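You operate a simulated robot arm through the tools that you are given. There is no shell and no other tool.

Carry out the task below with a simulated robot arm. There is one attempt and no reset: what you move stays moved.

JOB
Read the green cube's code under the lit magnifier and stand the cube in that compartment.
Fine: park the magnifier and switch its lamp off. Where these are worked on the way, their far stop is far enough and under half their travel is too little: magnifier.
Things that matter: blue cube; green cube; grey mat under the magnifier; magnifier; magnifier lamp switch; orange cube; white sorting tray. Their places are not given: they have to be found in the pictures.

It is judged by the outcome, as a careful person would: the job done as asked, and still so three seconds after it is handed in. It fails if anything else is knocked over, pushed out of place, dropped, spilled or broken.

ROBOT AND FRAMES
A 7-joint arm with a two-finger parallel gripper, fixed in place. Base frame: the origin is on the floor under the middle of its stand, x ahead of it, y to its left, z up; the work surface is at about z = 860. Units: mm, degrees, N and s.
It reaches about 964 mm from its shoulder. Its first joint turns from -166.0 to 166.0 degrees. Payload 1.57 kg.
The TCP is the grasp point between the finger pads, 30 mm short of the fingertips. In the tool frame z runs along the fingers and y along their closing line. Largest opening 110 mm; finger width 24, thickness 12; the body of the gripper, 48 by 112 mm, starts 78 mm behind the TCP.
Orientation is that of the tool frame in the base frame, as [roll, pitch, yaw] about the fixed x, y, z axes, in that order (R = Rz(yaw) Ry(pitch) Rx(roll)). With the fingers straight down and closing along the base's y, the tool's x points along the base's -x, its y along +y and its z along -z.

CONTROLS
- The arm moves only by the tool apply_moves. Its argument "rows" is text: rows parted by semicolons, each of 6 numbers parted by spaces: the shift along the tool's x, y, z in units of 50 mm (1.0 is 50 mm), then the turn, a rotation vector about the tool's x, y, z in units of 6 degrees (1.0 is 6 degrees). In form: x y z wx wy wz; .... A call has 1 to 20 rows; each row shifts and turns the commanded pose from where the row before left it, along the tool's axes as they then stand. "claw" is the gripper command, from -1 (shut) to 1 (fully open), values between in proportion, set as the call begins (left out, the last holds). A call with a number of a shift or a turn outside -1 to 1 is refused whole. Rows are played at 5 a second. More than 50 mm and 8.6 degrees between two rows, or a gripper value outside its range, and nothing of the call is played. A pose out of reach is approached as far as the arm can. The call stops where the force on the tool passes 90 N (or 10 N more than at its start, if that is more) or the arm is blocked; 0.2 s more then pass. The fingers move at their own pace (about 108 mm/s each) and stop on an object; they squeeze with about 43 N. The grip force told is the motor's: it shows also when the fingers shut on nothing. Time passes only in rows, and 0.2 s behind the last, so rows that do not move let the fingers close. It gives the time, the measured TCP pose, the force on the tool (base axes), the opening and the grip force at its end, in the units of the frame above (readings bear some noise), with the torque about the TCP (base axes, N m) and any sound that the robot's microphone picked up.
- Cameras (640 x 400 px; columns grow to the right, rows downward): "scene" is fixed at [48.1, -501, 1626.7]; the picture's right is [0.40, -0.92, 0.00], its down [-0.53, -0.23, -0.81] and it looks along [0.75, 0.32, -0.58] (base axes); focal length 367 px, centre (320, 200). "wrist" rides on the gripper at [70, 16, -141] in the tool frame; the picture's right is [-0.23, 0.97, 0.00], its down [-0.86, -0.20, -0.48] and it looks along [-0.47, -0.11, 0.88] (tool axes); focal length 222 px, centre (320, 200).
- snapshot(camera): a new picture of that camera. The clock stands still meanwhile.
- slide_trunk(by): slides the trunk up (or, below 0, down) by that many mm; the arm rides with it, the base frame stays. It gives what a move gives, with no picture.
- probe_pixels(camera, pixels): there is no depth. For up to 12 entries [column, row, z] of the newest picture of that camera ("zoom" is the newest enlarged one), the place [x, y] in the base frame at which the ray of that pixel passes the height z, good to about 2 mm. The clock stands still meanwhile.
- zoom(camera, box): a new picture of the part [left, top, right, bottom] of that camera's present view, enlarged. The clock stands still meanwhile.
- close_job(): hands the job in; it is judged then, once.

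Unless the task says otherwise, let go and move clear before handing in.

The tools are called after "Emit:" as name(argument=value, ...) on one line, values as JSON. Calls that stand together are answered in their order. apply_moves: Moves the arm, as the interface text tells. Its arguments: {"type":"object","properties":{"rows":{"type":"string"},"claw":{"type":"number"}},"required":["rows"]} The other tools are called the same way: slide_trunk (by) moves the trunk up or down; snapshot (camera) takes a picture; probe_pixels (camera, pixels) gives the place at which the rays of pixels pass given heights; zoom (camera, box) takes an enlarged picture of a part of a camera's view; close_job () hands the job in.

At the start:

```text
clock: 0.0
eef_pos: [565.2, -125.9, 1278.4]
ee_rot: [-180.0, 0.0, 179.9]
force: [0.1, 1.2, -0.3]
ft_torque: [0.0, 0.04, -0.02]
gripper_width: 109.8
gripper_force: 0.0
trunk travel left (down, up): [-450.0, 160.0]
```

scene: 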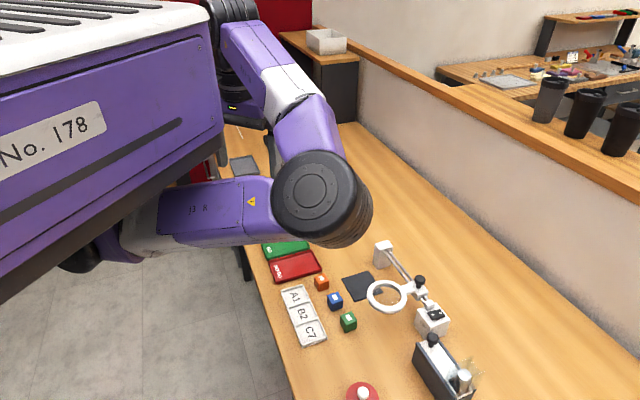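
wrist: 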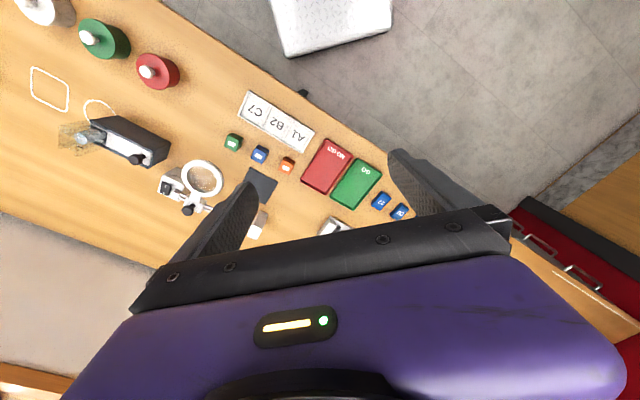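

The scene picture shows the tray near (303,315), the green cube at (348,322), the mat at (361,286) and the magnifier ring at (387,295). I'll zoom in on these.

Emit:
zoom(camera="scene", box=[260, 230, 480, 370])

Emit:
zoom(camera="wrist", box=[60, 80, 340, 255])

```text
2.86 times, centred on (370, 300) of scene
```

zoom: 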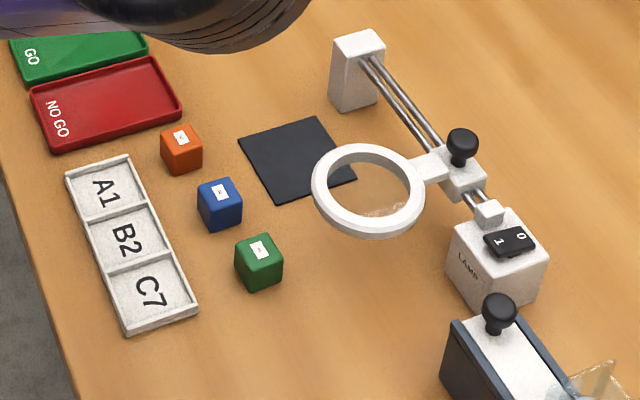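

```text
2.29 times, centred on (200, 168) of wrist
```

zoom: 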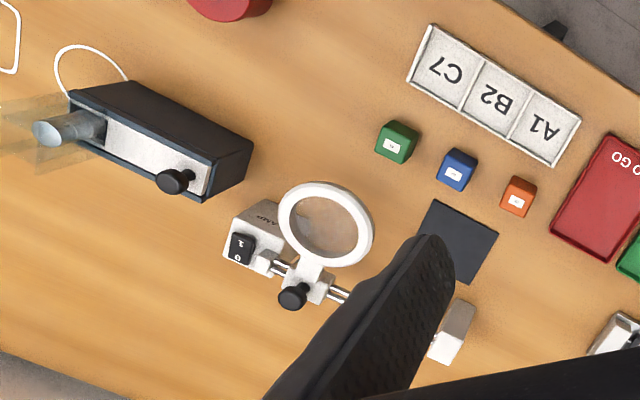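

The magnifier's carriage rides twin rods, with a black knob at zoom (462,145), and the lamp rocker is on the near post. I'll probe positions at likely heights, starting with the wrist zoom.

Emit:
probe_pixels(camera="zoom", pixels=[[393, 147, 895], [455, 172, 895], [516, 200, 895], [431, 24, 870], [408, 80, 870], [582, 118, 870], [554, 166, 870], [436, 199, 860], [498, 236, 860], [293, 297, 980], [242, 247, 930], [325, 222, 960]])

Emit:
zoom(camera="scene", box=[320, 230, 460, 317])

```text
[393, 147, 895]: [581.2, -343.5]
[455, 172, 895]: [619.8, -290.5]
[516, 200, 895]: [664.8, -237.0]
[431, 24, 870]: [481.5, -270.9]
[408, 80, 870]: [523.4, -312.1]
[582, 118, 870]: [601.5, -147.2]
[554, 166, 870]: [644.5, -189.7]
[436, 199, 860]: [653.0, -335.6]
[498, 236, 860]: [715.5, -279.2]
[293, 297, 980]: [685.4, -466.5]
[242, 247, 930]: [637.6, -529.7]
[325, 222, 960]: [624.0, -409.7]
```

```text
4.57 times, centred on (390, 274) of scene
```

zoom: 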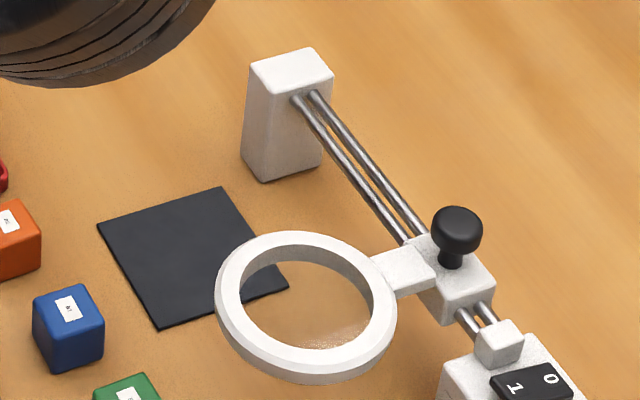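

Now I'll probe the same features from the scene view at several heights, so I can triangulate the knob, rocker and ring.

Emit:
probe_pixels(camera="zoom", pixels=[[457, 222, 960], [457, 222, 980], [457, 222, 1000], [457, 222, 1020], [305, 305, 940], [305, 305, 960], [305, 305, 980], [305, 305, 1000], [220, 187, 860], [97, 226, 860], [160, 328, 860], [288, 286, 860]])

Emit:
zoom(camera="wrist", box=[140, 140, 300, 240])

```text
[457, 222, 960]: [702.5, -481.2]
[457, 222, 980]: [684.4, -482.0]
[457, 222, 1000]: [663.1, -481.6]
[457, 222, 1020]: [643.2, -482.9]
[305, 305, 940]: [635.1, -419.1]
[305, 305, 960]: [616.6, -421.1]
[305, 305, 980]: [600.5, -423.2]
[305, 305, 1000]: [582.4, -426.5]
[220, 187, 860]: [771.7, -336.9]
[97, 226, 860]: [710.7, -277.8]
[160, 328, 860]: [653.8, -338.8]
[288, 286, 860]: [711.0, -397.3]
```

```text
4.00 times, centred on (220, 190) of wrist
```

zoom: 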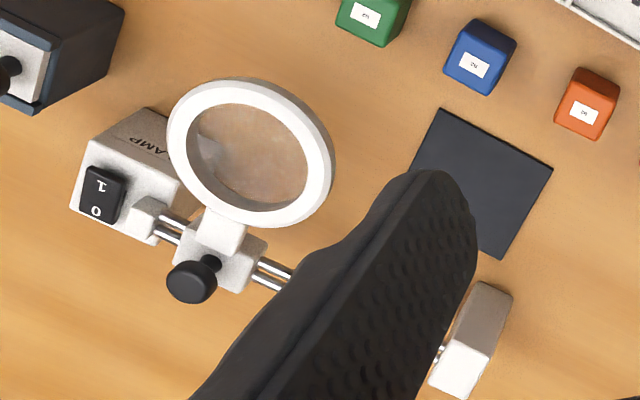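

Emit:
probe_pixels(camera="zoom", pixels=[[190, 283, 980], [190, 283, 1000], [190, 283, 960], [250, 152, 940], [250, 152, 960], [102, 194, 920], [102, 194, 940], [460, 370, 940], [460, 370, 920], [235, 265, 940], [364, 14, 895], [586, 112, 895]])

Emit:
zoom(camera="scene", box=[380, 260, 480, 322])

```text
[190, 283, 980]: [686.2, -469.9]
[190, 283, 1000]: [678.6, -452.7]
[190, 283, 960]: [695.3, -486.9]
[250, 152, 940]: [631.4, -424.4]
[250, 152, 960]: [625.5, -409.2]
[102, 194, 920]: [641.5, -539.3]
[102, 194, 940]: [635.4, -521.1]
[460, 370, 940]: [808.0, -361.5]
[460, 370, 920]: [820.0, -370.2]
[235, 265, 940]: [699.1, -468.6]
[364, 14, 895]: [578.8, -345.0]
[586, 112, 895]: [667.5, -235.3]
```

```text
6.40 times, centred on (430, 291) of scene
```

zoom: 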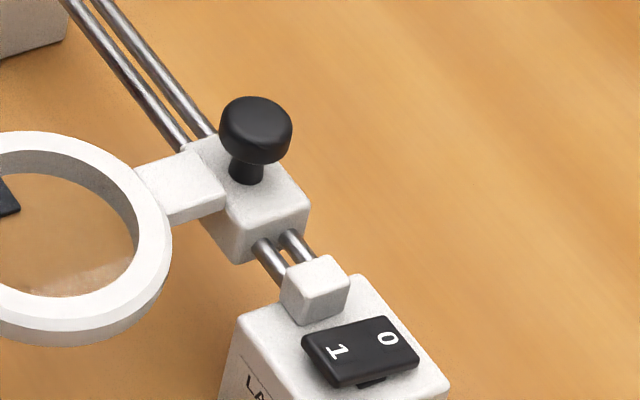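

The knob head triangulates to about (693,-483,968), the ring centre to about (632,-422,942) and the mat centre to about (712,-338). Next I'll locate the rocker in this zoom and take a close look at the green cube.

Emit:
probe_pixels(camera="zoom", pixels=[[362, 348, 920], [362, 348, 930], [362, 348, 940], [338, 350, 930], [386, 340, 930], [256, 122, 968], [247, 170, 950], [318, 272, 940], [185, 150, 945], [310, 205, 945]])

Emit:
zoom(camera="scene", box=[280, 270, 376, 330])

Emit:
zoom(camera="wrist", box=[210, 90, 306, 150])

```text
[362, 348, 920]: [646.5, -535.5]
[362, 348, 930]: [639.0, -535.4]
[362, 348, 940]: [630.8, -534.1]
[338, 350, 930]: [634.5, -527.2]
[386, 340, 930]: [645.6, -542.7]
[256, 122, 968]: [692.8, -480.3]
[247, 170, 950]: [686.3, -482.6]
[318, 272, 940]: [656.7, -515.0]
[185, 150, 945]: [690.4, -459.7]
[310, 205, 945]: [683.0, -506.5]
```

```text
6.67 times, centred on (328, 300) of scene
```

zoom: 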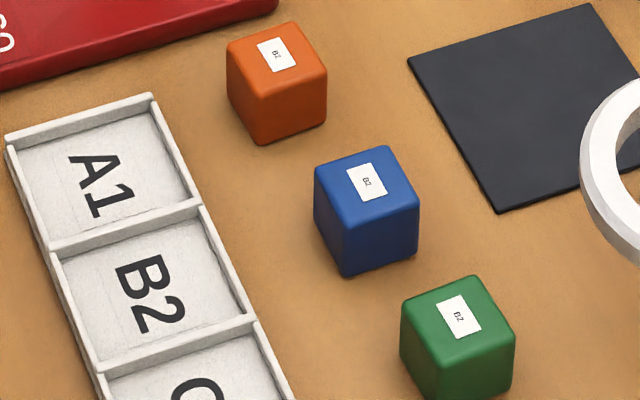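

```text
6.67 times, centred on (258, 120) of wrist
```

zoom: 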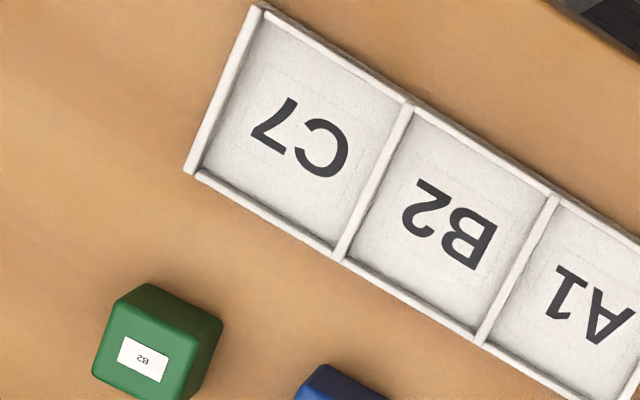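

All three small labels look like "B2" at this resolution, so an unlit, unmagnified reading can't be trusted and I'll use the magnifier as asked. First I'll measure the green cube's corners.

Emit:
zoom(camera="scene", box=[324, 302, 372, 332])

```text
13.33 times, centred on (348, 317) of scene
```

zoom: 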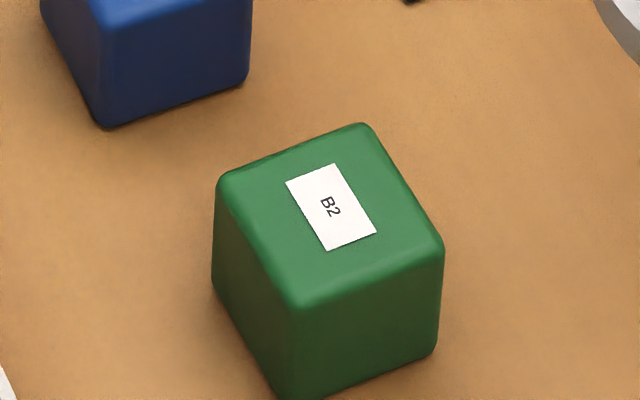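

Emit:
probe_pixels(camera="zoom", pixels=[[218, 180, 890], [368, 124, 890], [443, 246, 890], [295, 305, 890], [280, 398, 860], [436, 350, 860], [213, 282, 860], [330, 207, 890], [330, 207, 900], [95, 125, 860], [247, 75, 860]])

```text
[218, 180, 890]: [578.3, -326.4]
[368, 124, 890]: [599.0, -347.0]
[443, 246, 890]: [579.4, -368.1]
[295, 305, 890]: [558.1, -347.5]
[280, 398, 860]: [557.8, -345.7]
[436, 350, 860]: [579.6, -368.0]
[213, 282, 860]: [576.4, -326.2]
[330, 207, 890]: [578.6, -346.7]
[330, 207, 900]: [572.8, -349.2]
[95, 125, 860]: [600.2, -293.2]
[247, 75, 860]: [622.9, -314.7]
```

The green cube is 30 mm (top and base corners agree for z=890), centred near (579,-347) and turned 45°. I'll measure the tray's walls and floor next.

Emit:
zoom(camera="scene", box=[272, 280, 336, 350])

Emit:
snapshot(camera="scene")

```text
5.71 times, centred on (304, 315) of scene
```

zoom: 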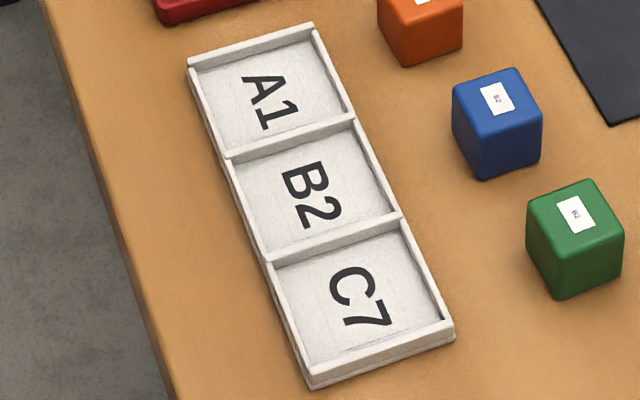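

```text
taken
```

scene: 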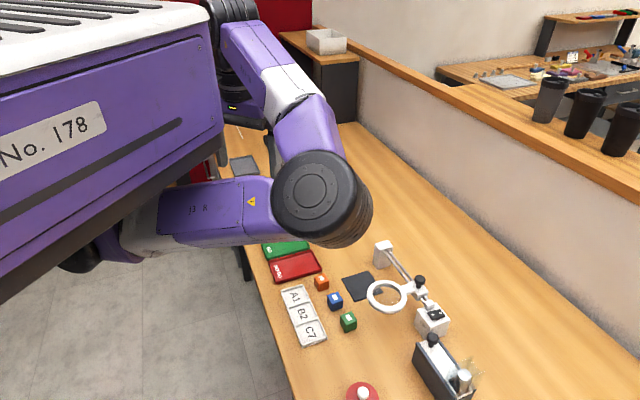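

Emit:
probe_pixels(camera="zoom", pixels=[[453, 338, 860], [453, 322, 868], [453, 322, 872], [311, 389, 860], [309, 376, 868], [188, 64, 870], [312, 26, 870], [270, 262, 870], [400, 214, 870], [230, 154, 870], [353, 118, 870]])

```text
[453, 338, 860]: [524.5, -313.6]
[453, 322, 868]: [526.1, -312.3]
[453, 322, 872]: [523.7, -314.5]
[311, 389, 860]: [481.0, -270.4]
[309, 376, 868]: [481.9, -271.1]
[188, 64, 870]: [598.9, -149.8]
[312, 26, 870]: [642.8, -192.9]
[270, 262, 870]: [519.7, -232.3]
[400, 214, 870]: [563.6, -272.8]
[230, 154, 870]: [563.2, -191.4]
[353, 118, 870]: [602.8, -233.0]
```

The tray walls top out near z=870, with compartments about 52 mm inside: A1 at about (602,-192), B2 at (562,-232) and C7 at (522,-272). I'll move above the green cube and turn the wrist to yaw 135, so the fingers close along the cube's faces.

Emit:
apply_moves(rows="-0.056 -0.884 0.5 0 0 0; -0.056 -0.884 0.5 0 0 0; -0.056 -0.884 0.5 0 0 0; -0.056 -0.884 0.5 0 0 0; -0.056 -0.884 0.5 0 0 0; 0 0 0 0 0 0.9375; 0 0 0 0 0 0.9375; 0 0 0 0 0 0.9375; 0 0 0 0 0 0.9375; 0 0 0 0 0 0.9375; 0 0 0 0 0 0.9375; 0 0 0 0 0 0.9375; 0 0 0 0 0 0.9375; 0 0 0 0 0 0", claw=0.2)

Emit:
snapshot(camera="scene")

Emit:
snapshot(camera="wrist")

```text
refused: row 1 steps farther than a row can; nothing moved
```

```text
taken
```

scene: 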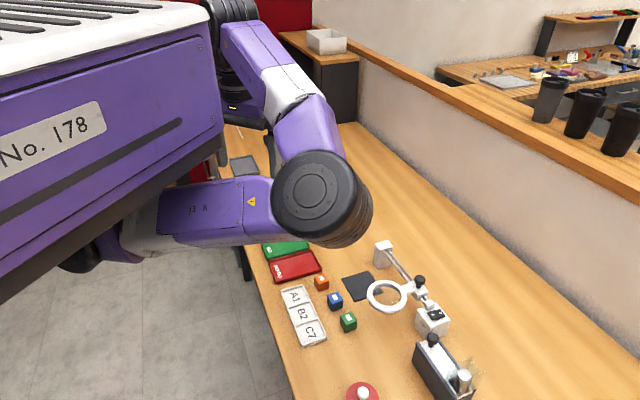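

```text
taken
```

wrist: 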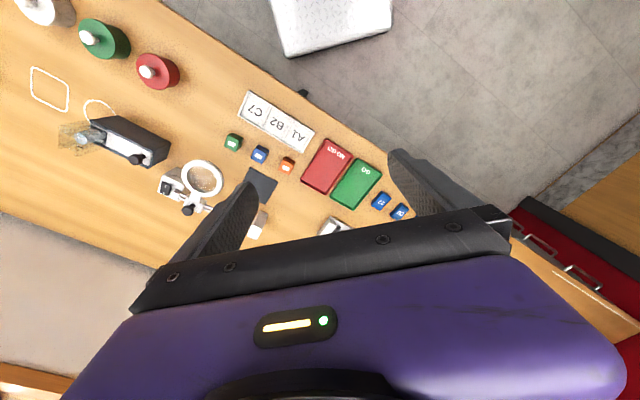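

The call was refused because a row's combined step exceeded 50 mm, and nothing moved. I'll repeat it with shorter steps.

Emit:
apply_moves(rows="-0.04 -0.63 0.36 0 0 0; -0.04 -0.63 0.36 0 0 0; -0.04 -0.63 0.36 0 0 0; -0.04 -0.63 0.36 0 0 0; -0.04 -0.63 0.36 0 0 0; -0.04 -0.63 0.36 0 0 0; -0.04 -0.63 0.36 0 0 0; 0 0 0 0 0 0.9375; 0 0 0 0 0 0.9375; 0 0 0 0 0 0.9375; 0 0 0 0 0 0.9375; 0 0 0 0 0 0.9375; 0 0 0 0 0 0.9375; 0 0 0 0 0 0.9375; 0 0 0 0 0 0.9375; 0 0 0 0 0 0", claw=0.2)

Emit:
snapshot(camera="scene")

Emit:
snapshot(camera="wrist")

```text
clock: 3.4
eef_pos: [579.2, -347.1, 1153.5]
ee_rot: [-180.0, 0.1, 135.1]
force: [-0.2, 0.0, 0.1]
ft_torque: [0.01, 0.0, 0.01]
gripper_width: 66.0
gripper_force: 0.0
trunk travel left (down, up): [-450.0, 160.0]
```

```text
taken
```

scene: 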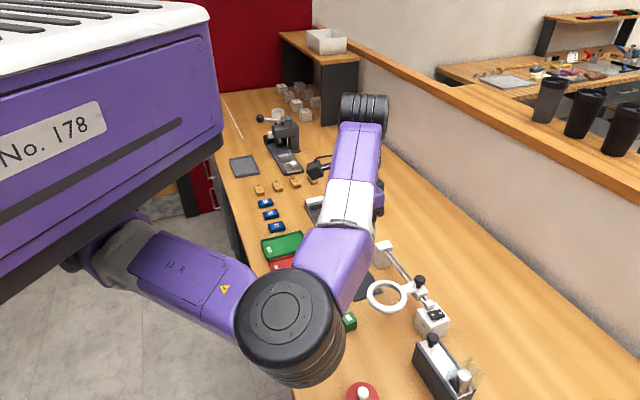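

```text
taken
```

wrist: 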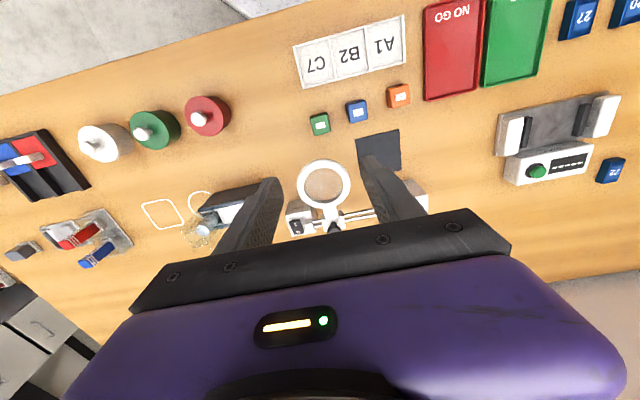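

The arm is now above the cube: at (319,124) the green cube sits straight below the TCP, matching the geometry. I'll descend part way and check the elbow clearance.

Emit:
apply_moves(rows="0 0 0.6 0 0 0; 0 0 0.6 0 0 0; 0 0 0.6 0 0 0; 0 0 0.6 0 0 0; 0 0 0.6 0 0 0; 0 0 0 0 0 0", claw=0.1)

Emit:
snapshot(camera="scene")

Emit:
snapshot(camera="wrist")

```text
clock: 4.8
eef_pos: [580.1, -345.2, 1005.7]
ee_rot: [-180.0, 0.0, 134.9]
force: [0.2, 0.3, -0.4]
ft_torque: [-0.02, 0.04, -0.04]
gripper_width: 60.7
gripper_force: 0.1
trunk travel left (down, up): [-450.0, 160.0]
```

```text
taken
```

scene: 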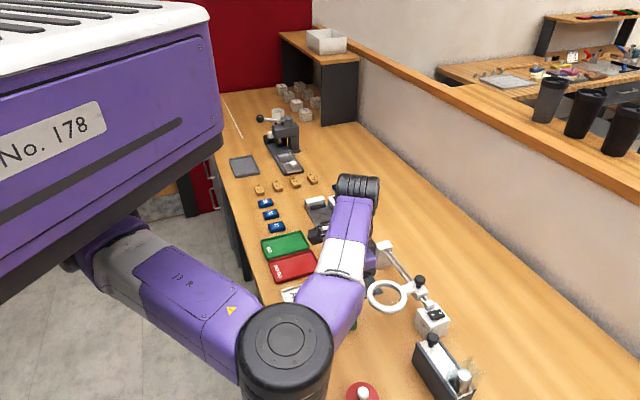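

```text
taken
```

wrist: 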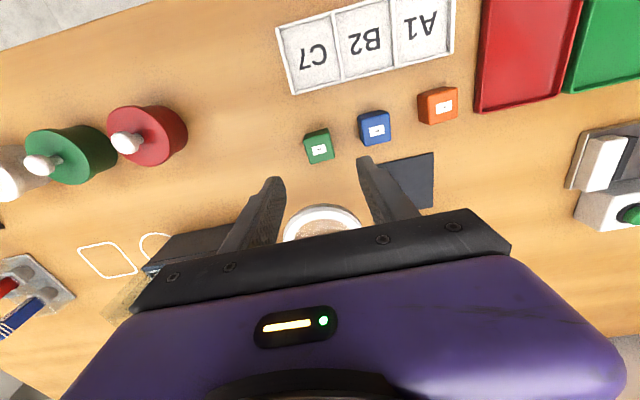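

The elbow is clear of everything. I'll confirm the cube's position from this closer wrist view before descending.

Emit:
zoom(camera="wrist", box=[256, 100, 416, 200])

```text
4.00 times, centred on (336, 150) of wrist
```

zoom: 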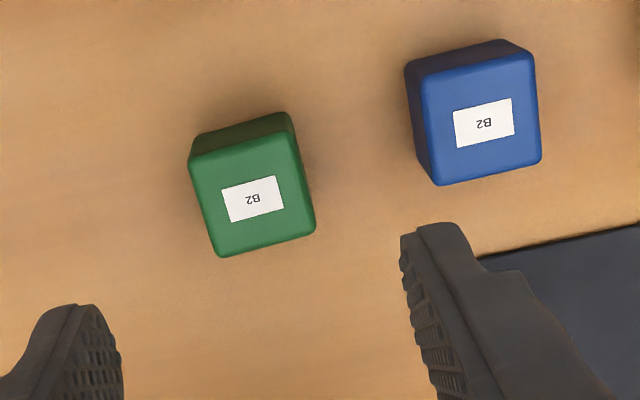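

Emit:
probe_pixels(camera="zoom", pixels=[[190, 163, 890], [293, 131, 890], [316, 229, 890], [219, 257, 890], [253, 198, 890], [421, 84, 890], [532, 55, 890], [540, 158, 890], [436, 185, 890], [420, 230, 975], [95, 310, 975]])

```text
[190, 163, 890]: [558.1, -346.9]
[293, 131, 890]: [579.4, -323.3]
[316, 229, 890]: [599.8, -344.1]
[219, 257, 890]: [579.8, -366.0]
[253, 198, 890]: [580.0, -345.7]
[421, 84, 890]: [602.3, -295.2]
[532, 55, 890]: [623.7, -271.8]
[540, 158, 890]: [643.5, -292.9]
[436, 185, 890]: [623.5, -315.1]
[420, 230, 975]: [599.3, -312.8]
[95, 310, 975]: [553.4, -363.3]
```

The green cube's centre is about (579,-345), right under the TCP. I'll descend so the fingertips reach z≈873, then close the gripper.

Emit:
apply_moves(rows="0 0 0.5 0 0 0; 0 0 0.5 0 0 0; 0 0 0.5 0 0 0; 0 0 0.3 0 0 0; 0 0 0.2 0 0 0; 0 0 0 0 0 0; 0 0 0 0 0 0")

Emit:
snapshot(camera="wrist")

Emit:
snapshot(camera="scene")

```text
clock: 6.4
eef_pos: [580.5, -347.5, 906.1]
ee_rot: [-179.9, 0.0, 135.1]
force: [0.6, -0.1, -0.2]
ft_torque: [0.03, 0.01, -0.01]
gripper_width: 60.2
gripper_force: 0.1
trunk travel left (down, up): [-450.0, 160.0]
```

```text
taken
```

wrist: 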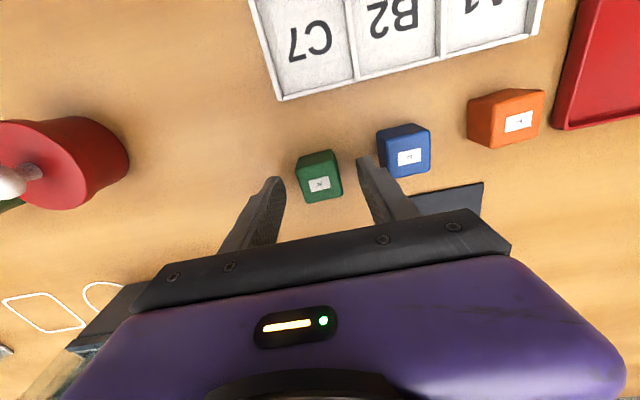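

```text
taken
```

scene: 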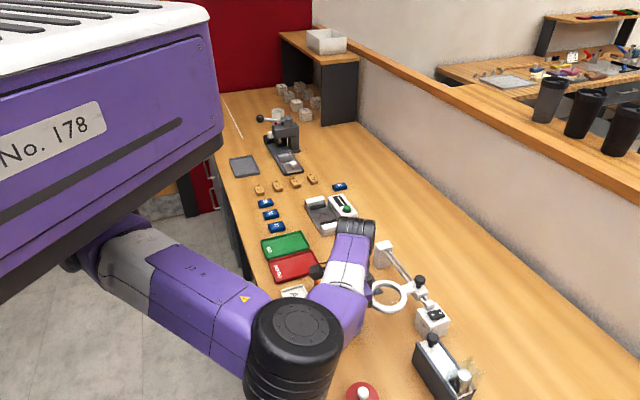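

Emit:
zoom(camera="wrist", box=[240, 120, 440, 245])

```text
3.20 times, centred on (340, 182) of wrist
```

zoom: 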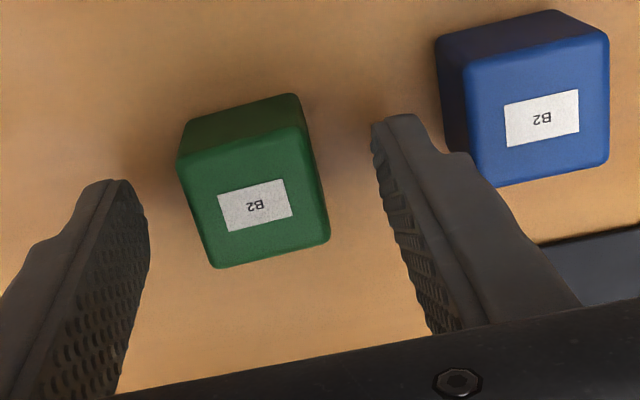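

The fingers straddle the green cube with clearance to the blue one. I'll close the gripper on it.

Emit:
apply_moves(rows="0 0 0 0 0 0; 0 0 0 0 0 0; 0 0 0 0 0 0; 0 0 0 0 0 0; 0 0 0 0 0 0", claw=-1)

Emit:
zoom(camera="wrist", box=[240, 120, 440, 245])

```text
clock: 7.6
eef_pos: [580.1, -346.4, 906.6]
ee_rot: [-180.0, 0.0, 135.1]
force: [0.2, -1.0, 1.1]
ft_torque: [0.0, 0.01, -0.02]
gripper_width: 30.0
gripper_force: 39.9
trunk travel left (down, up): [-450.0, 160.0]
```

```text
3.20 times, centred on (340, 182) of wrist
```

zoom: 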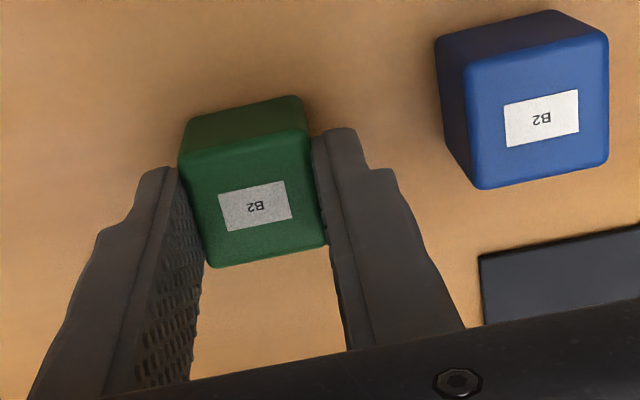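

The cube is gripped (width 30.0, 40 N). I'll lift it 100 mm, carry it above the mat centre (712,-338) and look.

Emit:
apply_moves(rows="0 0 -0.4 0 0 0; 0 0 -0.5 0 0 0; 0 0 -0.6 0 0 0; 0 0 -0.5 0 0 0; -0.35 0.395 0 0 0 0; -0.35 0.395 0 0 0 0; -0.35 0.395 0 0 0 0; -0.35 0.395 0 0 0 0; -0.354 0.4 0 0 0 0; 0 0 0 0 0 0; 0 0 0 0 0 0")

Emit:
snapshot(camera="wrist")

Emit:
snapshot(camera="scene")

```text
clock: 10.0
eef_pos: [709.7, -336.2, 1004.8]
ee_rot: [180.0, 0.0, 135.2]
force: [0.2, -0.6, -0.9]
ft_torque: [0.03, -0.01, 0.04]
gripper_width: 30.6
gripper_force: 39.9
trunk travel left (down, up): [-450.0, 160.0]
```

```text
taken
```

wrist: 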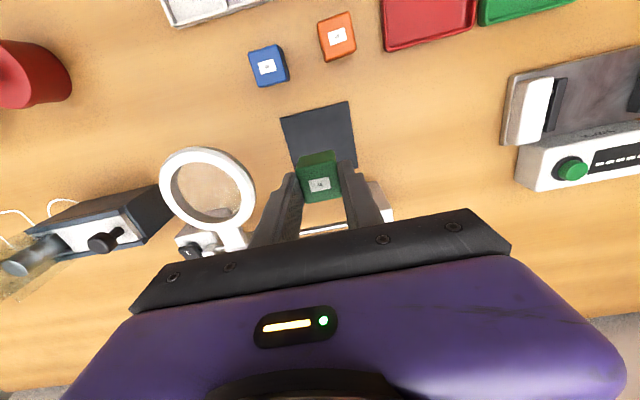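

```text
taken
```

scene: 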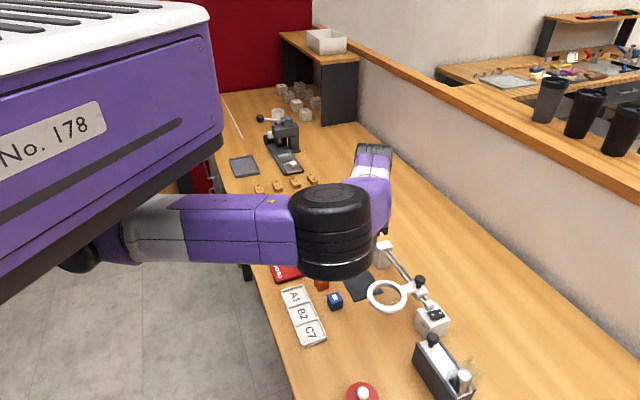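

Emit:
probe_pixels(camera="wrist", pixels=[[281, 117, 861], [348, 101, 861], [357, 165, 861], [195, 250, 930], [210, 187, 942]])

Emit:
zoom(camera="wrist", box=[160, 90, 400, 240])

```text
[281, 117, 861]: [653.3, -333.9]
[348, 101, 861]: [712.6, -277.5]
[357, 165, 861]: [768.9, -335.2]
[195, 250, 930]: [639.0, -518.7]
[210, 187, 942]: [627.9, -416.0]
```

```text
2.67 times, centred on (280, 165) of wrist
```

zoom: 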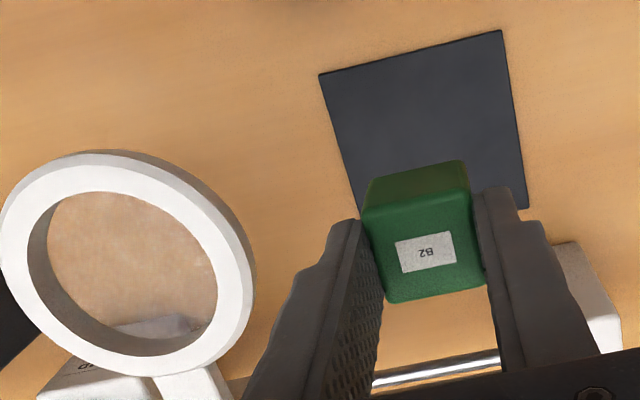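

The TCP sits over the mat centre, which is about (711,-336). I'll lower most of the way, then finish with small steps while watching the force.

Emit:
apply_moves(rows="0 0 0.5 0 0 0; 0 0 0.5 0 0 0; 0 0 0.4 0 0 0; 0 0 0.3 0 0 0; 0 0 0.1 0 0 0; 0 0 0 0 0 0; 0 0 0 0 0 0")

Emit:
zoom(camera="scene", box=[320, 230, 460, 317])

```text
clock: 11.6
eef_pos: [710.7, -337.1, 914.1]
ee_rot: [-180.0, 0.1, 135.2]
force: [0.5, 0.9, 0.0]
ft_torque: [-0.04, -0.03, -0.01]
gripper_width: 30.4
gripper_force: 39.6
trunk travel left (down, up): [-450.0, 160.0]
```

```text
4.57 times, centred on (390, 274) of scene
```

zoom: 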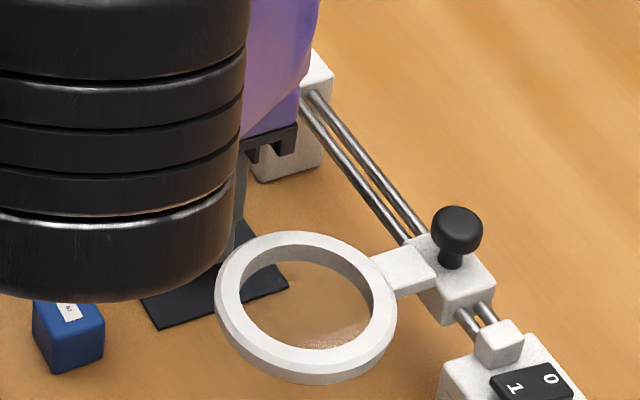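

Emit:
apply_moves(rows="0 0 0.04 0 0 0; 0 0 0.04 0 0 0; 0 0 0.03 0 0 0; 0 0 0 0 0 0; 0 0 0 0 0 0")

Emit:
snapshot(camera="scene")

```text
clock: 12.8
eef_pos: [711.7, -337.7, 907.7]
ee_rot: [180.0, 0.1, 135.1]
force: [-2.4, 0.5, 13.8]
ft_torque: [0.07, 0.16, 0.03]
gripper_width: 30.3
gripper_force: 39.5
trunk travel left (down, up): [-450.0, 160.0]
```

```text
taken
```

scene: 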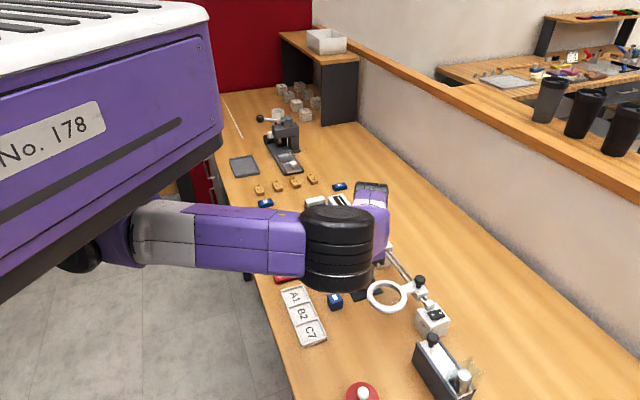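

Contact shows as +13.8 N at z=907.7, so the cube is on the mat. I'll open the gripper and lift straight up.

Emit:
apply_moves(rows="0 0 -0.02 0 0 0; 0 0 0 0 0 0; 0 0 0 0 0 0", claw=0.1)

Emit:
apply_moves(rows="0 0 -0.2 0 0 0; 0 0 -0.4 0 0 0; 0 0 -0.6 0 0 0; 0 0 -0.8 0 0 0; 0 0 -0.8 0 0 0; 0 0 -0.5 0 0 0; 0 0 0 0 0 0")

Emit:
snapshot(camera="wrist")

Emit:
snapshot(camera="scene")

```text
clock: 13.6
eef_pos: [710.8, -337.4, 908.5]
ee_rot: [-180.0, 0.0, 135.1]
force: [-0.4, 1.5, 0.6]
ft_torque: [-0.03, 0.0, 0.01]
gripper_width: 60.5
gripper_force: 0.0
trunk travel left (down, up): [-450.0, 160.0]
```

```text
clock: 15.2
eef_pos: [711.4, -336.2, 1073.8]
ee_rot: [180.0, 0.0, 135.1]
force: [0.6, -0.5, 0.2]
ft_torque: [-0.01, 0.03, -0.02]
gripper_width: 60.2
gripper_force: 0.1
trunk travel left (down, up): [-450.0, 160.0]
```

```text
taken
```

wrist: 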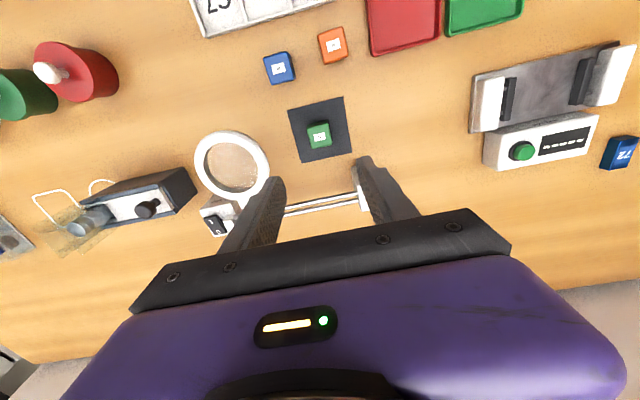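

```text
taken
```

scene: 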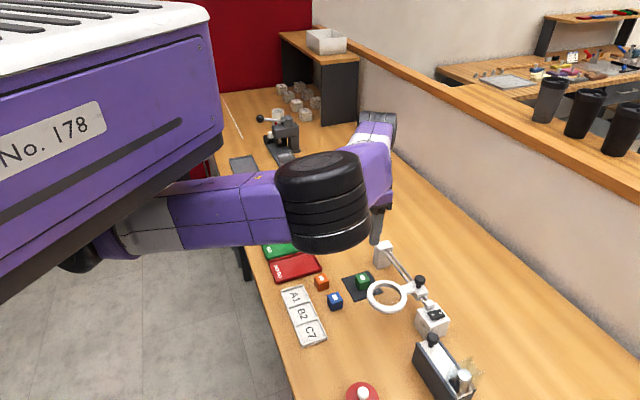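

The green cube stands on the mat at (319,134) in the wrist view. Next I'll examine the rocker switch and the carriage more closely.

Emit:
zoom(camera="wrist", box=[180, 160, 292, 245])

Emit:
zoom(camera="scene", box=[405, 270, 461, 340])

```text
4.71 times, centred on (236, 202) of wrist
```

zoom: 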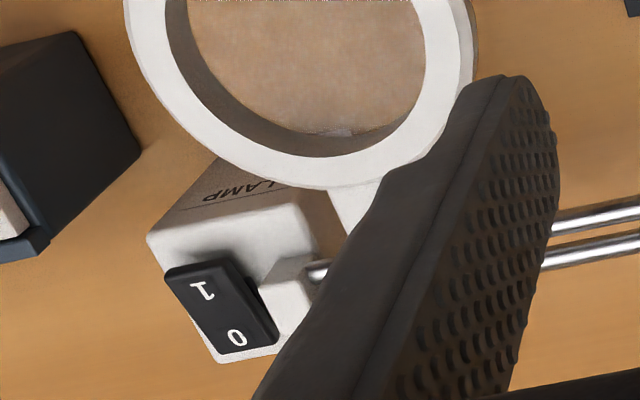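

```text
5.71 times, centred on (433, 305) of scene
```

zoom: 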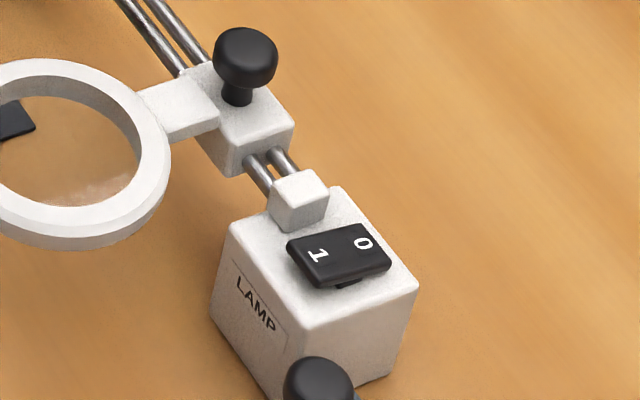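

Emit:
probe_pixels(camera="zoom", pixels=[[212, 308, 860], [230, 222, 910], [230, 222, 920], [420, 283, 910], [420, 283, 920], [305, 330, 910], [338, 187, 910], [287, 245, 925], [310, 285, 925], [365, 222, 918], [391, 262, 918], [318, 256, 925]])

Emit:
zoom(camera="wrist", box=[180, 160, 292, 245])

```text
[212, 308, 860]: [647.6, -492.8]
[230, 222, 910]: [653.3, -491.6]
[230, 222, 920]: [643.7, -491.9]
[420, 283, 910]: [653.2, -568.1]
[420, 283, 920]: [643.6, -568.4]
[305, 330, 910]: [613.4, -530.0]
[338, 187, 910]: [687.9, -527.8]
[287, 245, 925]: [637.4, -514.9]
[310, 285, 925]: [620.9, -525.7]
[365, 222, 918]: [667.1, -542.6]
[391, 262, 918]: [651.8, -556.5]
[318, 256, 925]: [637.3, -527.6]
```

```text
4.71 times, centred on (236, 202) of wrist
```

zoom: 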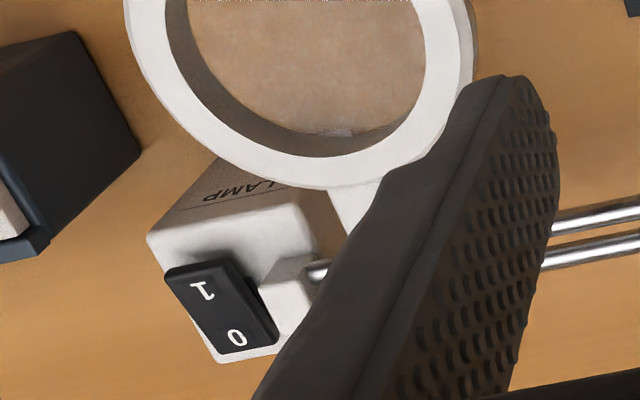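

Emit:
probe_pixels(camera="zoom", pixels=[[165, 270, 925], [235, 258, 925], [218, 352, 918], [278, 337, 918], [203, 289, 925], [237, 338, 920], [148, 238, 915], [217, 364, 915], [285, 265, 932], [355, 125, 942], [300, 75, 942]])

```text
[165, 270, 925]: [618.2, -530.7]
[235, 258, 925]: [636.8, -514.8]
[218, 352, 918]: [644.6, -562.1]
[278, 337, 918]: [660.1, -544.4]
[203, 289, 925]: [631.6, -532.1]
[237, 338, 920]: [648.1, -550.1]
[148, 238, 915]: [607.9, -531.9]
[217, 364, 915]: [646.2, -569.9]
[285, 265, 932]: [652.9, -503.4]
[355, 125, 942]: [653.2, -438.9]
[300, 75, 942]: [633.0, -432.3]
```

The rocker's raised '1' end is near (628,-521, z≈925), and the '0' end near (656,-551) is pressed down, so the lamp is off. I'll close the fingers and move above the '1' end at a safe height.

Emit:
apply_moves(rows="-0.234 -0.647 0 0 0 0; -0.234 -0.647 0 0 0 0; -0.234 -0.647 0 0 0 0; -0.234 -0.647 0 0 0 0; -0.234 -0.647 0 0 0 0; -0.234 -0.647 0 0 0 0; 0 0 0.5 0 0 0; 0 0 0 0 0 0; 0 0 0 0 0 0", claw=-1)

Emit:
snapshot(camera="wrist")

Emit:
snapshot(camera="scene")

```text
clock: 17.2
eef_pos: [621.8, -525.3, 1050.1]
ee_rot: [180.0, 0.0, 135.1]
force: [0.6, -0.1, 0.6]
ft_torque: [0.01, -0.01, -0.01]
gripper_width: 0.1
gripper_force: 21.1
trunk travel left (down, up): [-450.0, 160.0]
```

```text
taken
```

wrist: 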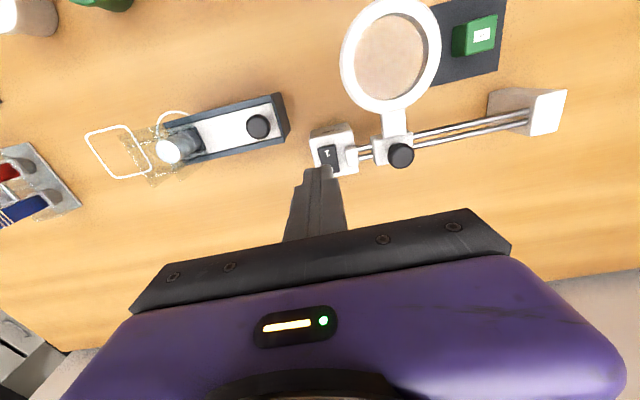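

```text
taken
```

scene: 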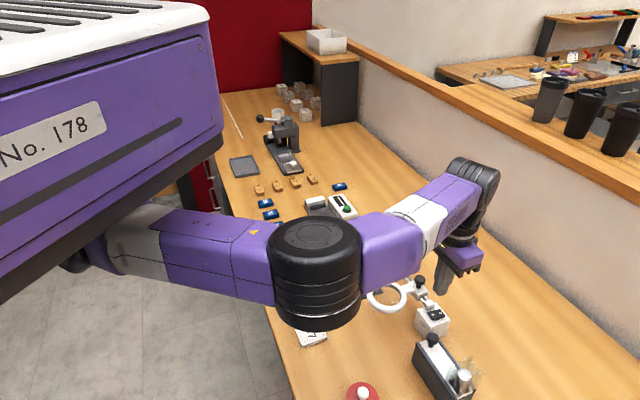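

Emit:
zoom(camera="wrist", box=[280, 100, 408, 180])

```text
5.00 times, centred on (344, 140) of wrist
```

zoom: 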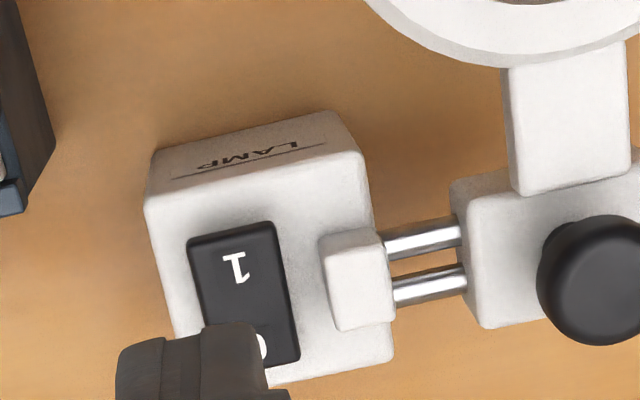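

Emit:
probe_pixels(camera="zoom", pixels=[[188, 241, 925], [274, 224, 925], [298, 362, 918], [235, 268, 925], [262, 346, 918], [145, 205, 915], [368, 158, 915], [392, 360, 915], [355, 275, 932], [325, 335, 925], [600, 278, 968], [203, 345, 1018]])

```text
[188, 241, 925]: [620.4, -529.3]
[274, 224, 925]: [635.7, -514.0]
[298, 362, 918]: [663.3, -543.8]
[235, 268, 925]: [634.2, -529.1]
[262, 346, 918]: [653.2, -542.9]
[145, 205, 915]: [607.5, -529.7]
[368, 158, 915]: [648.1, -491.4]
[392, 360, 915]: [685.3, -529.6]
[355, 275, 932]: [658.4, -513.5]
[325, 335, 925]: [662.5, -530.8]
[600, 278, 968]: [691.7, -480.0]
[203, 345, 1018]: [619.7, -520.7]
```

The '1' end centre is confirmed at about (628,-522), and the tip hovers over it at (622,-525). I'll descend to just above it.

Emit:
apply_moves(rows="0 0 0.5 0 0 0; 0 0 0.5 0 0 0; 0 0 0.4 0 0 0; 0 0 0.3 0 0 0; 0.0 0.0 0.06 0 0 0; 0 0 0 0 0 0; 0 0 0 0 0 0")

Emit:
zoom(camera="scene", box=[385, 250, 481, 340])

Emit:
zoom(camera="wrist", box=[270, 100, 398, 180])

```text
clock: 18.8
eef_pos: [623.0, -525.5, 960.5]
ee_rot: [-179.9, 0.0, 135.0]
force: [0.6, 0.2, -0.1]
ft_torque: [0.02, 0.01, -0.03]
gripper_width: 0.0
gripper_force: 21.2
trunk travel left (down, up): [-450.0, 160.0]
heard: click
```

```text
4.44 times, centred on (433, 295) of scene
```

zoom: 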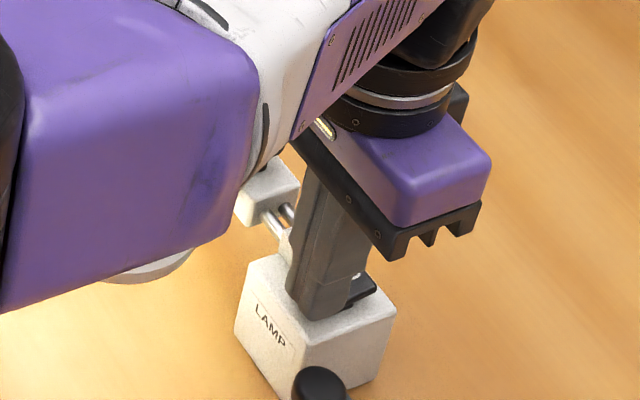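

```text
5.00 times, centred on (334, 140) of wrist
```

zoom: 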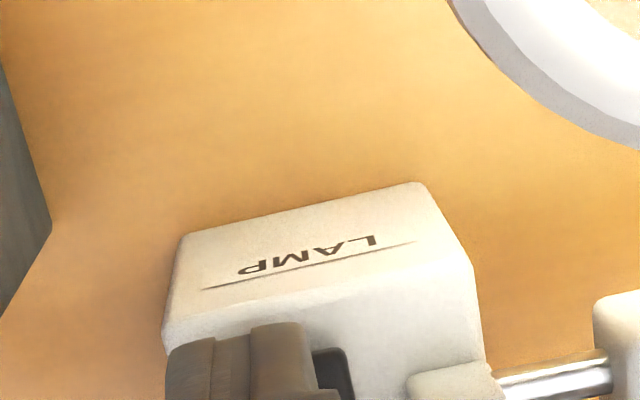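

A click sounded and the area is now brightly lit, so the lamp is on. I'll raise the arm and check the rocker and the lit ring.

Emit:
apply_moves(rows="0 0 -0.3 0 0 0; 0 0 -0.5 0 0 0; 0 0 -0.6 0 0 0; 0 0 -0.6 0 0 0; 0 0 0 0 0 0; 0 0 0 0 0 0")

Emit:
snapshot(camera="wrist")

Emit:
snapshot(camera="scene")

```text
clock: 20.2
eef_pos: [622.1, -526.8, 1062.2]
ee_rot: [-179.9, 0.1, 135.1]
force: [-0.1, -0.8, 0.4]
ft_torque: [0.0, -0.01, -0.06]
gripper_width: 0.0
gripper_force: 20.9
trunk travel left (down, up): [-450.0, 160.0]
```

```text
taken
```

wrist: 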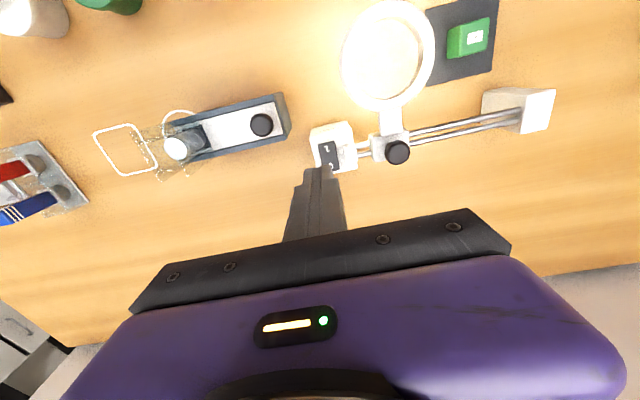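

```text
taken
```

scene: 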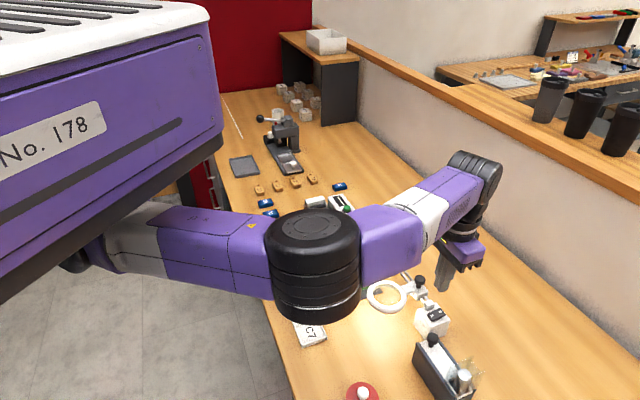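

The lamp is on and the ring glows at (388,55). Next I'll triangulate the knob more precisely from this view, so I can straddle it with the fingers.

Emit:
zoom(camera="wrist", box=[330, 80, 458, 180])

Emit:
zoom(camera="scene", box=[380, 260, 460, 310])

```text
4.00 times, centred on (394, 130) of wrist
```

zoom: 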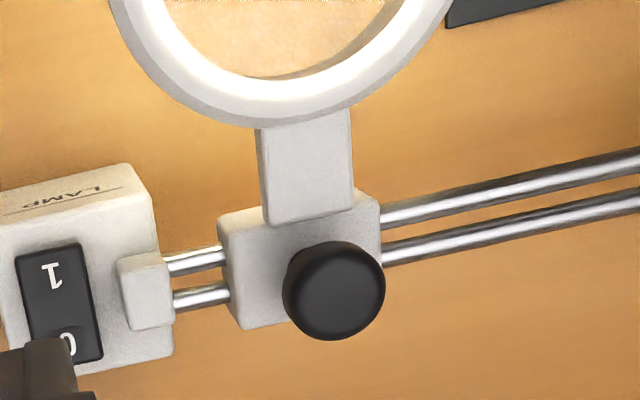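

```text
8.00 times, centred on (420, 285) of scene
```

zoom: 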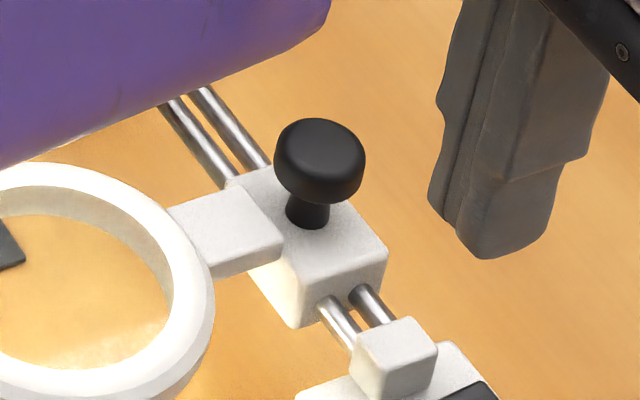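

Emit:
probe_pixels(camera="zoom", pixels=[[320, 150, 970], [320, 150, 975], [320, 150, 980], [308, 222, 940], [308, 222, 945], [308, 222, 950], [298, 327, 925], [232, 180, 945], [388, 255, 945], [272, 170, 965], [365, 160, 965]])

Emit:
zoom(camera="wrist", box=[330, 80, 458, 180])

```text
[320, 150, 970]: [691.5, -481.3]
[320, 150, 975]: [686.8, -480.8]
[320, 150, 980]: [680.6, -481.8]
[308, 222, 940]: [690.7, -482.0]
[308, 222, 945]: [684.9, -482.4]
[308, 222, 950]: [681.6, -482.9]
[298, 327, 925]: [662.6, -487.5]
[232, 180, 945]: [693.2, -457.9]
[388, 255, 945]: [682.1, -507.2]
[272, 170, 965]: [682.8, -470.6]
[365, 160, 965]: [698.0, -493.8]
```

```text
4.00 times, centred on (394, 130) of wrist
```

zoom: 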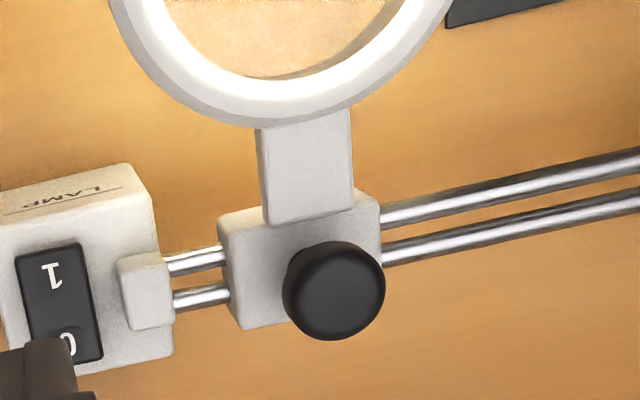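

Emit:
probe_pixels(camera="zoom", pixels=[[338, 287, 965], [338, 287, 970], [338, 287, 975], [218, 220, 938], [378, 188, 938], [242, 330, 938], [284, 285, 962], [386, 278, 962], [145, 290, 930]])

```text
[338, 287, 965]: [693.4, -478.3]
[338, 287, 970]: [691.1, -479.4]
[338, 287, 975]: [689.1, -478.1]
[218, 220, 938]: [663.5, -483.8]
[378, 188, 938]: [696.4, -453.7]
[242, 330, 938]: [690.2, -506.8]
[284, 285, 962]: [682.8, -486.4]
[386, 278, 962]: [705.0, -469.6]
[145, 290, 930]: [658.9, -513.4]
```

The knob centre triangulates to (691,-480), with its head between about z=952 and 970 and the carriage top at about 939. I'll open to 50 mm and move above the knob.

Emit:
apply_moves(rows="-0.08 0.4 0 0 0 0; -0.08 0.4 0 0 0 0; -0.08 0.4 0 0 0 0; -0.08 0.4 0 0 0 0; 0 0 0.3 0 0 0; 0 0 0.2 0 0 0; 0 0 0 0 0 0; 0 0 0 0 0 0", claw=-0.09)

Emit:
snapshot(camera="wrist")

Emit:
zoom(camera="scene", box=[360, 220, 488, 300])

```text
clock: 22.0
eef_pos: [690.9, -478.7, 1035.8]
ee_rot: [180.0, -0.1, 135.0]
force: [0.1, 0.0, 0.4]
ft_torque: [0.01, -0.02, -0.01]
gripper_width: 50.0
gripper_force: 0.0
trunk travel left (down, up): [-450.0, 160.0]
```

```text
taken
```

wrist: 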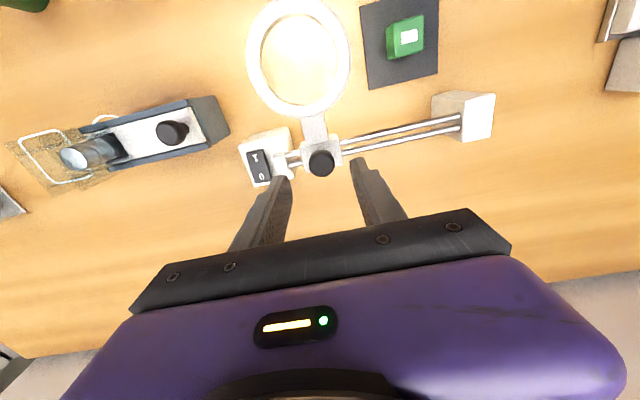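

```text
5.00 times, centred on (424, 260) of scene
```

zoom: 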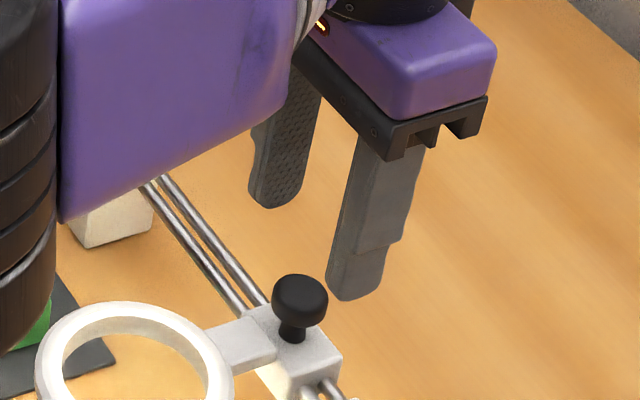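

The knob at (321,163) lies exactly on the tool axis. I'll descend with the fingers on either side of it.

Emit:
apply_moves(rows="0 0 0.3 0 0 0; 0 0 0.3 0 0 0; 0 0 0.25 0 0 0; 0 0 0.2 0 0 0; 0 0 0.05 0 0 0; 0 0 0 0 0 0; 0 0 0 0 0 0")

Emit:
zoom(camera="wrist", box=[240, 90, 400, 220])

Emit:
zoom(camera="scene", box=[360, 230, 488, 310])

```text
clock: 23.6
eef_pos: [691.6, -480.7, 979.8]
ee_rot: [180.0, 0.0, 135.1]
force: [-0.7, 0.6, 0.6]
ft_torque: [0.0, 0.01, -0.01]
gripper_width: 50.0
gripper_force: 0.1
trunk travel left (down, up): [-450.0, 160.0]
```

```text
3.08 times, centred on (320, 155) of wrist
```

zoom: 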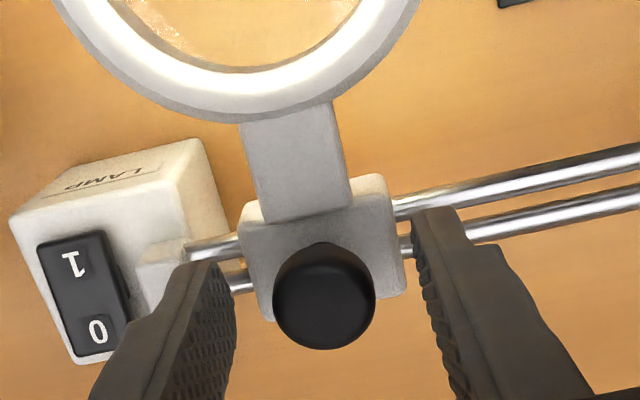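

```text
5.00 times, centred on (424, 270) of scene
```

zoom: 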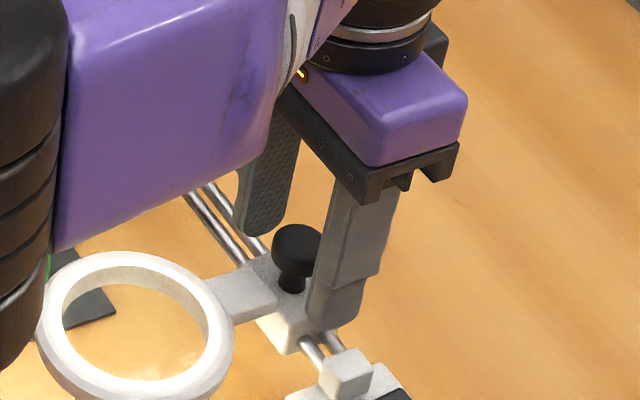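

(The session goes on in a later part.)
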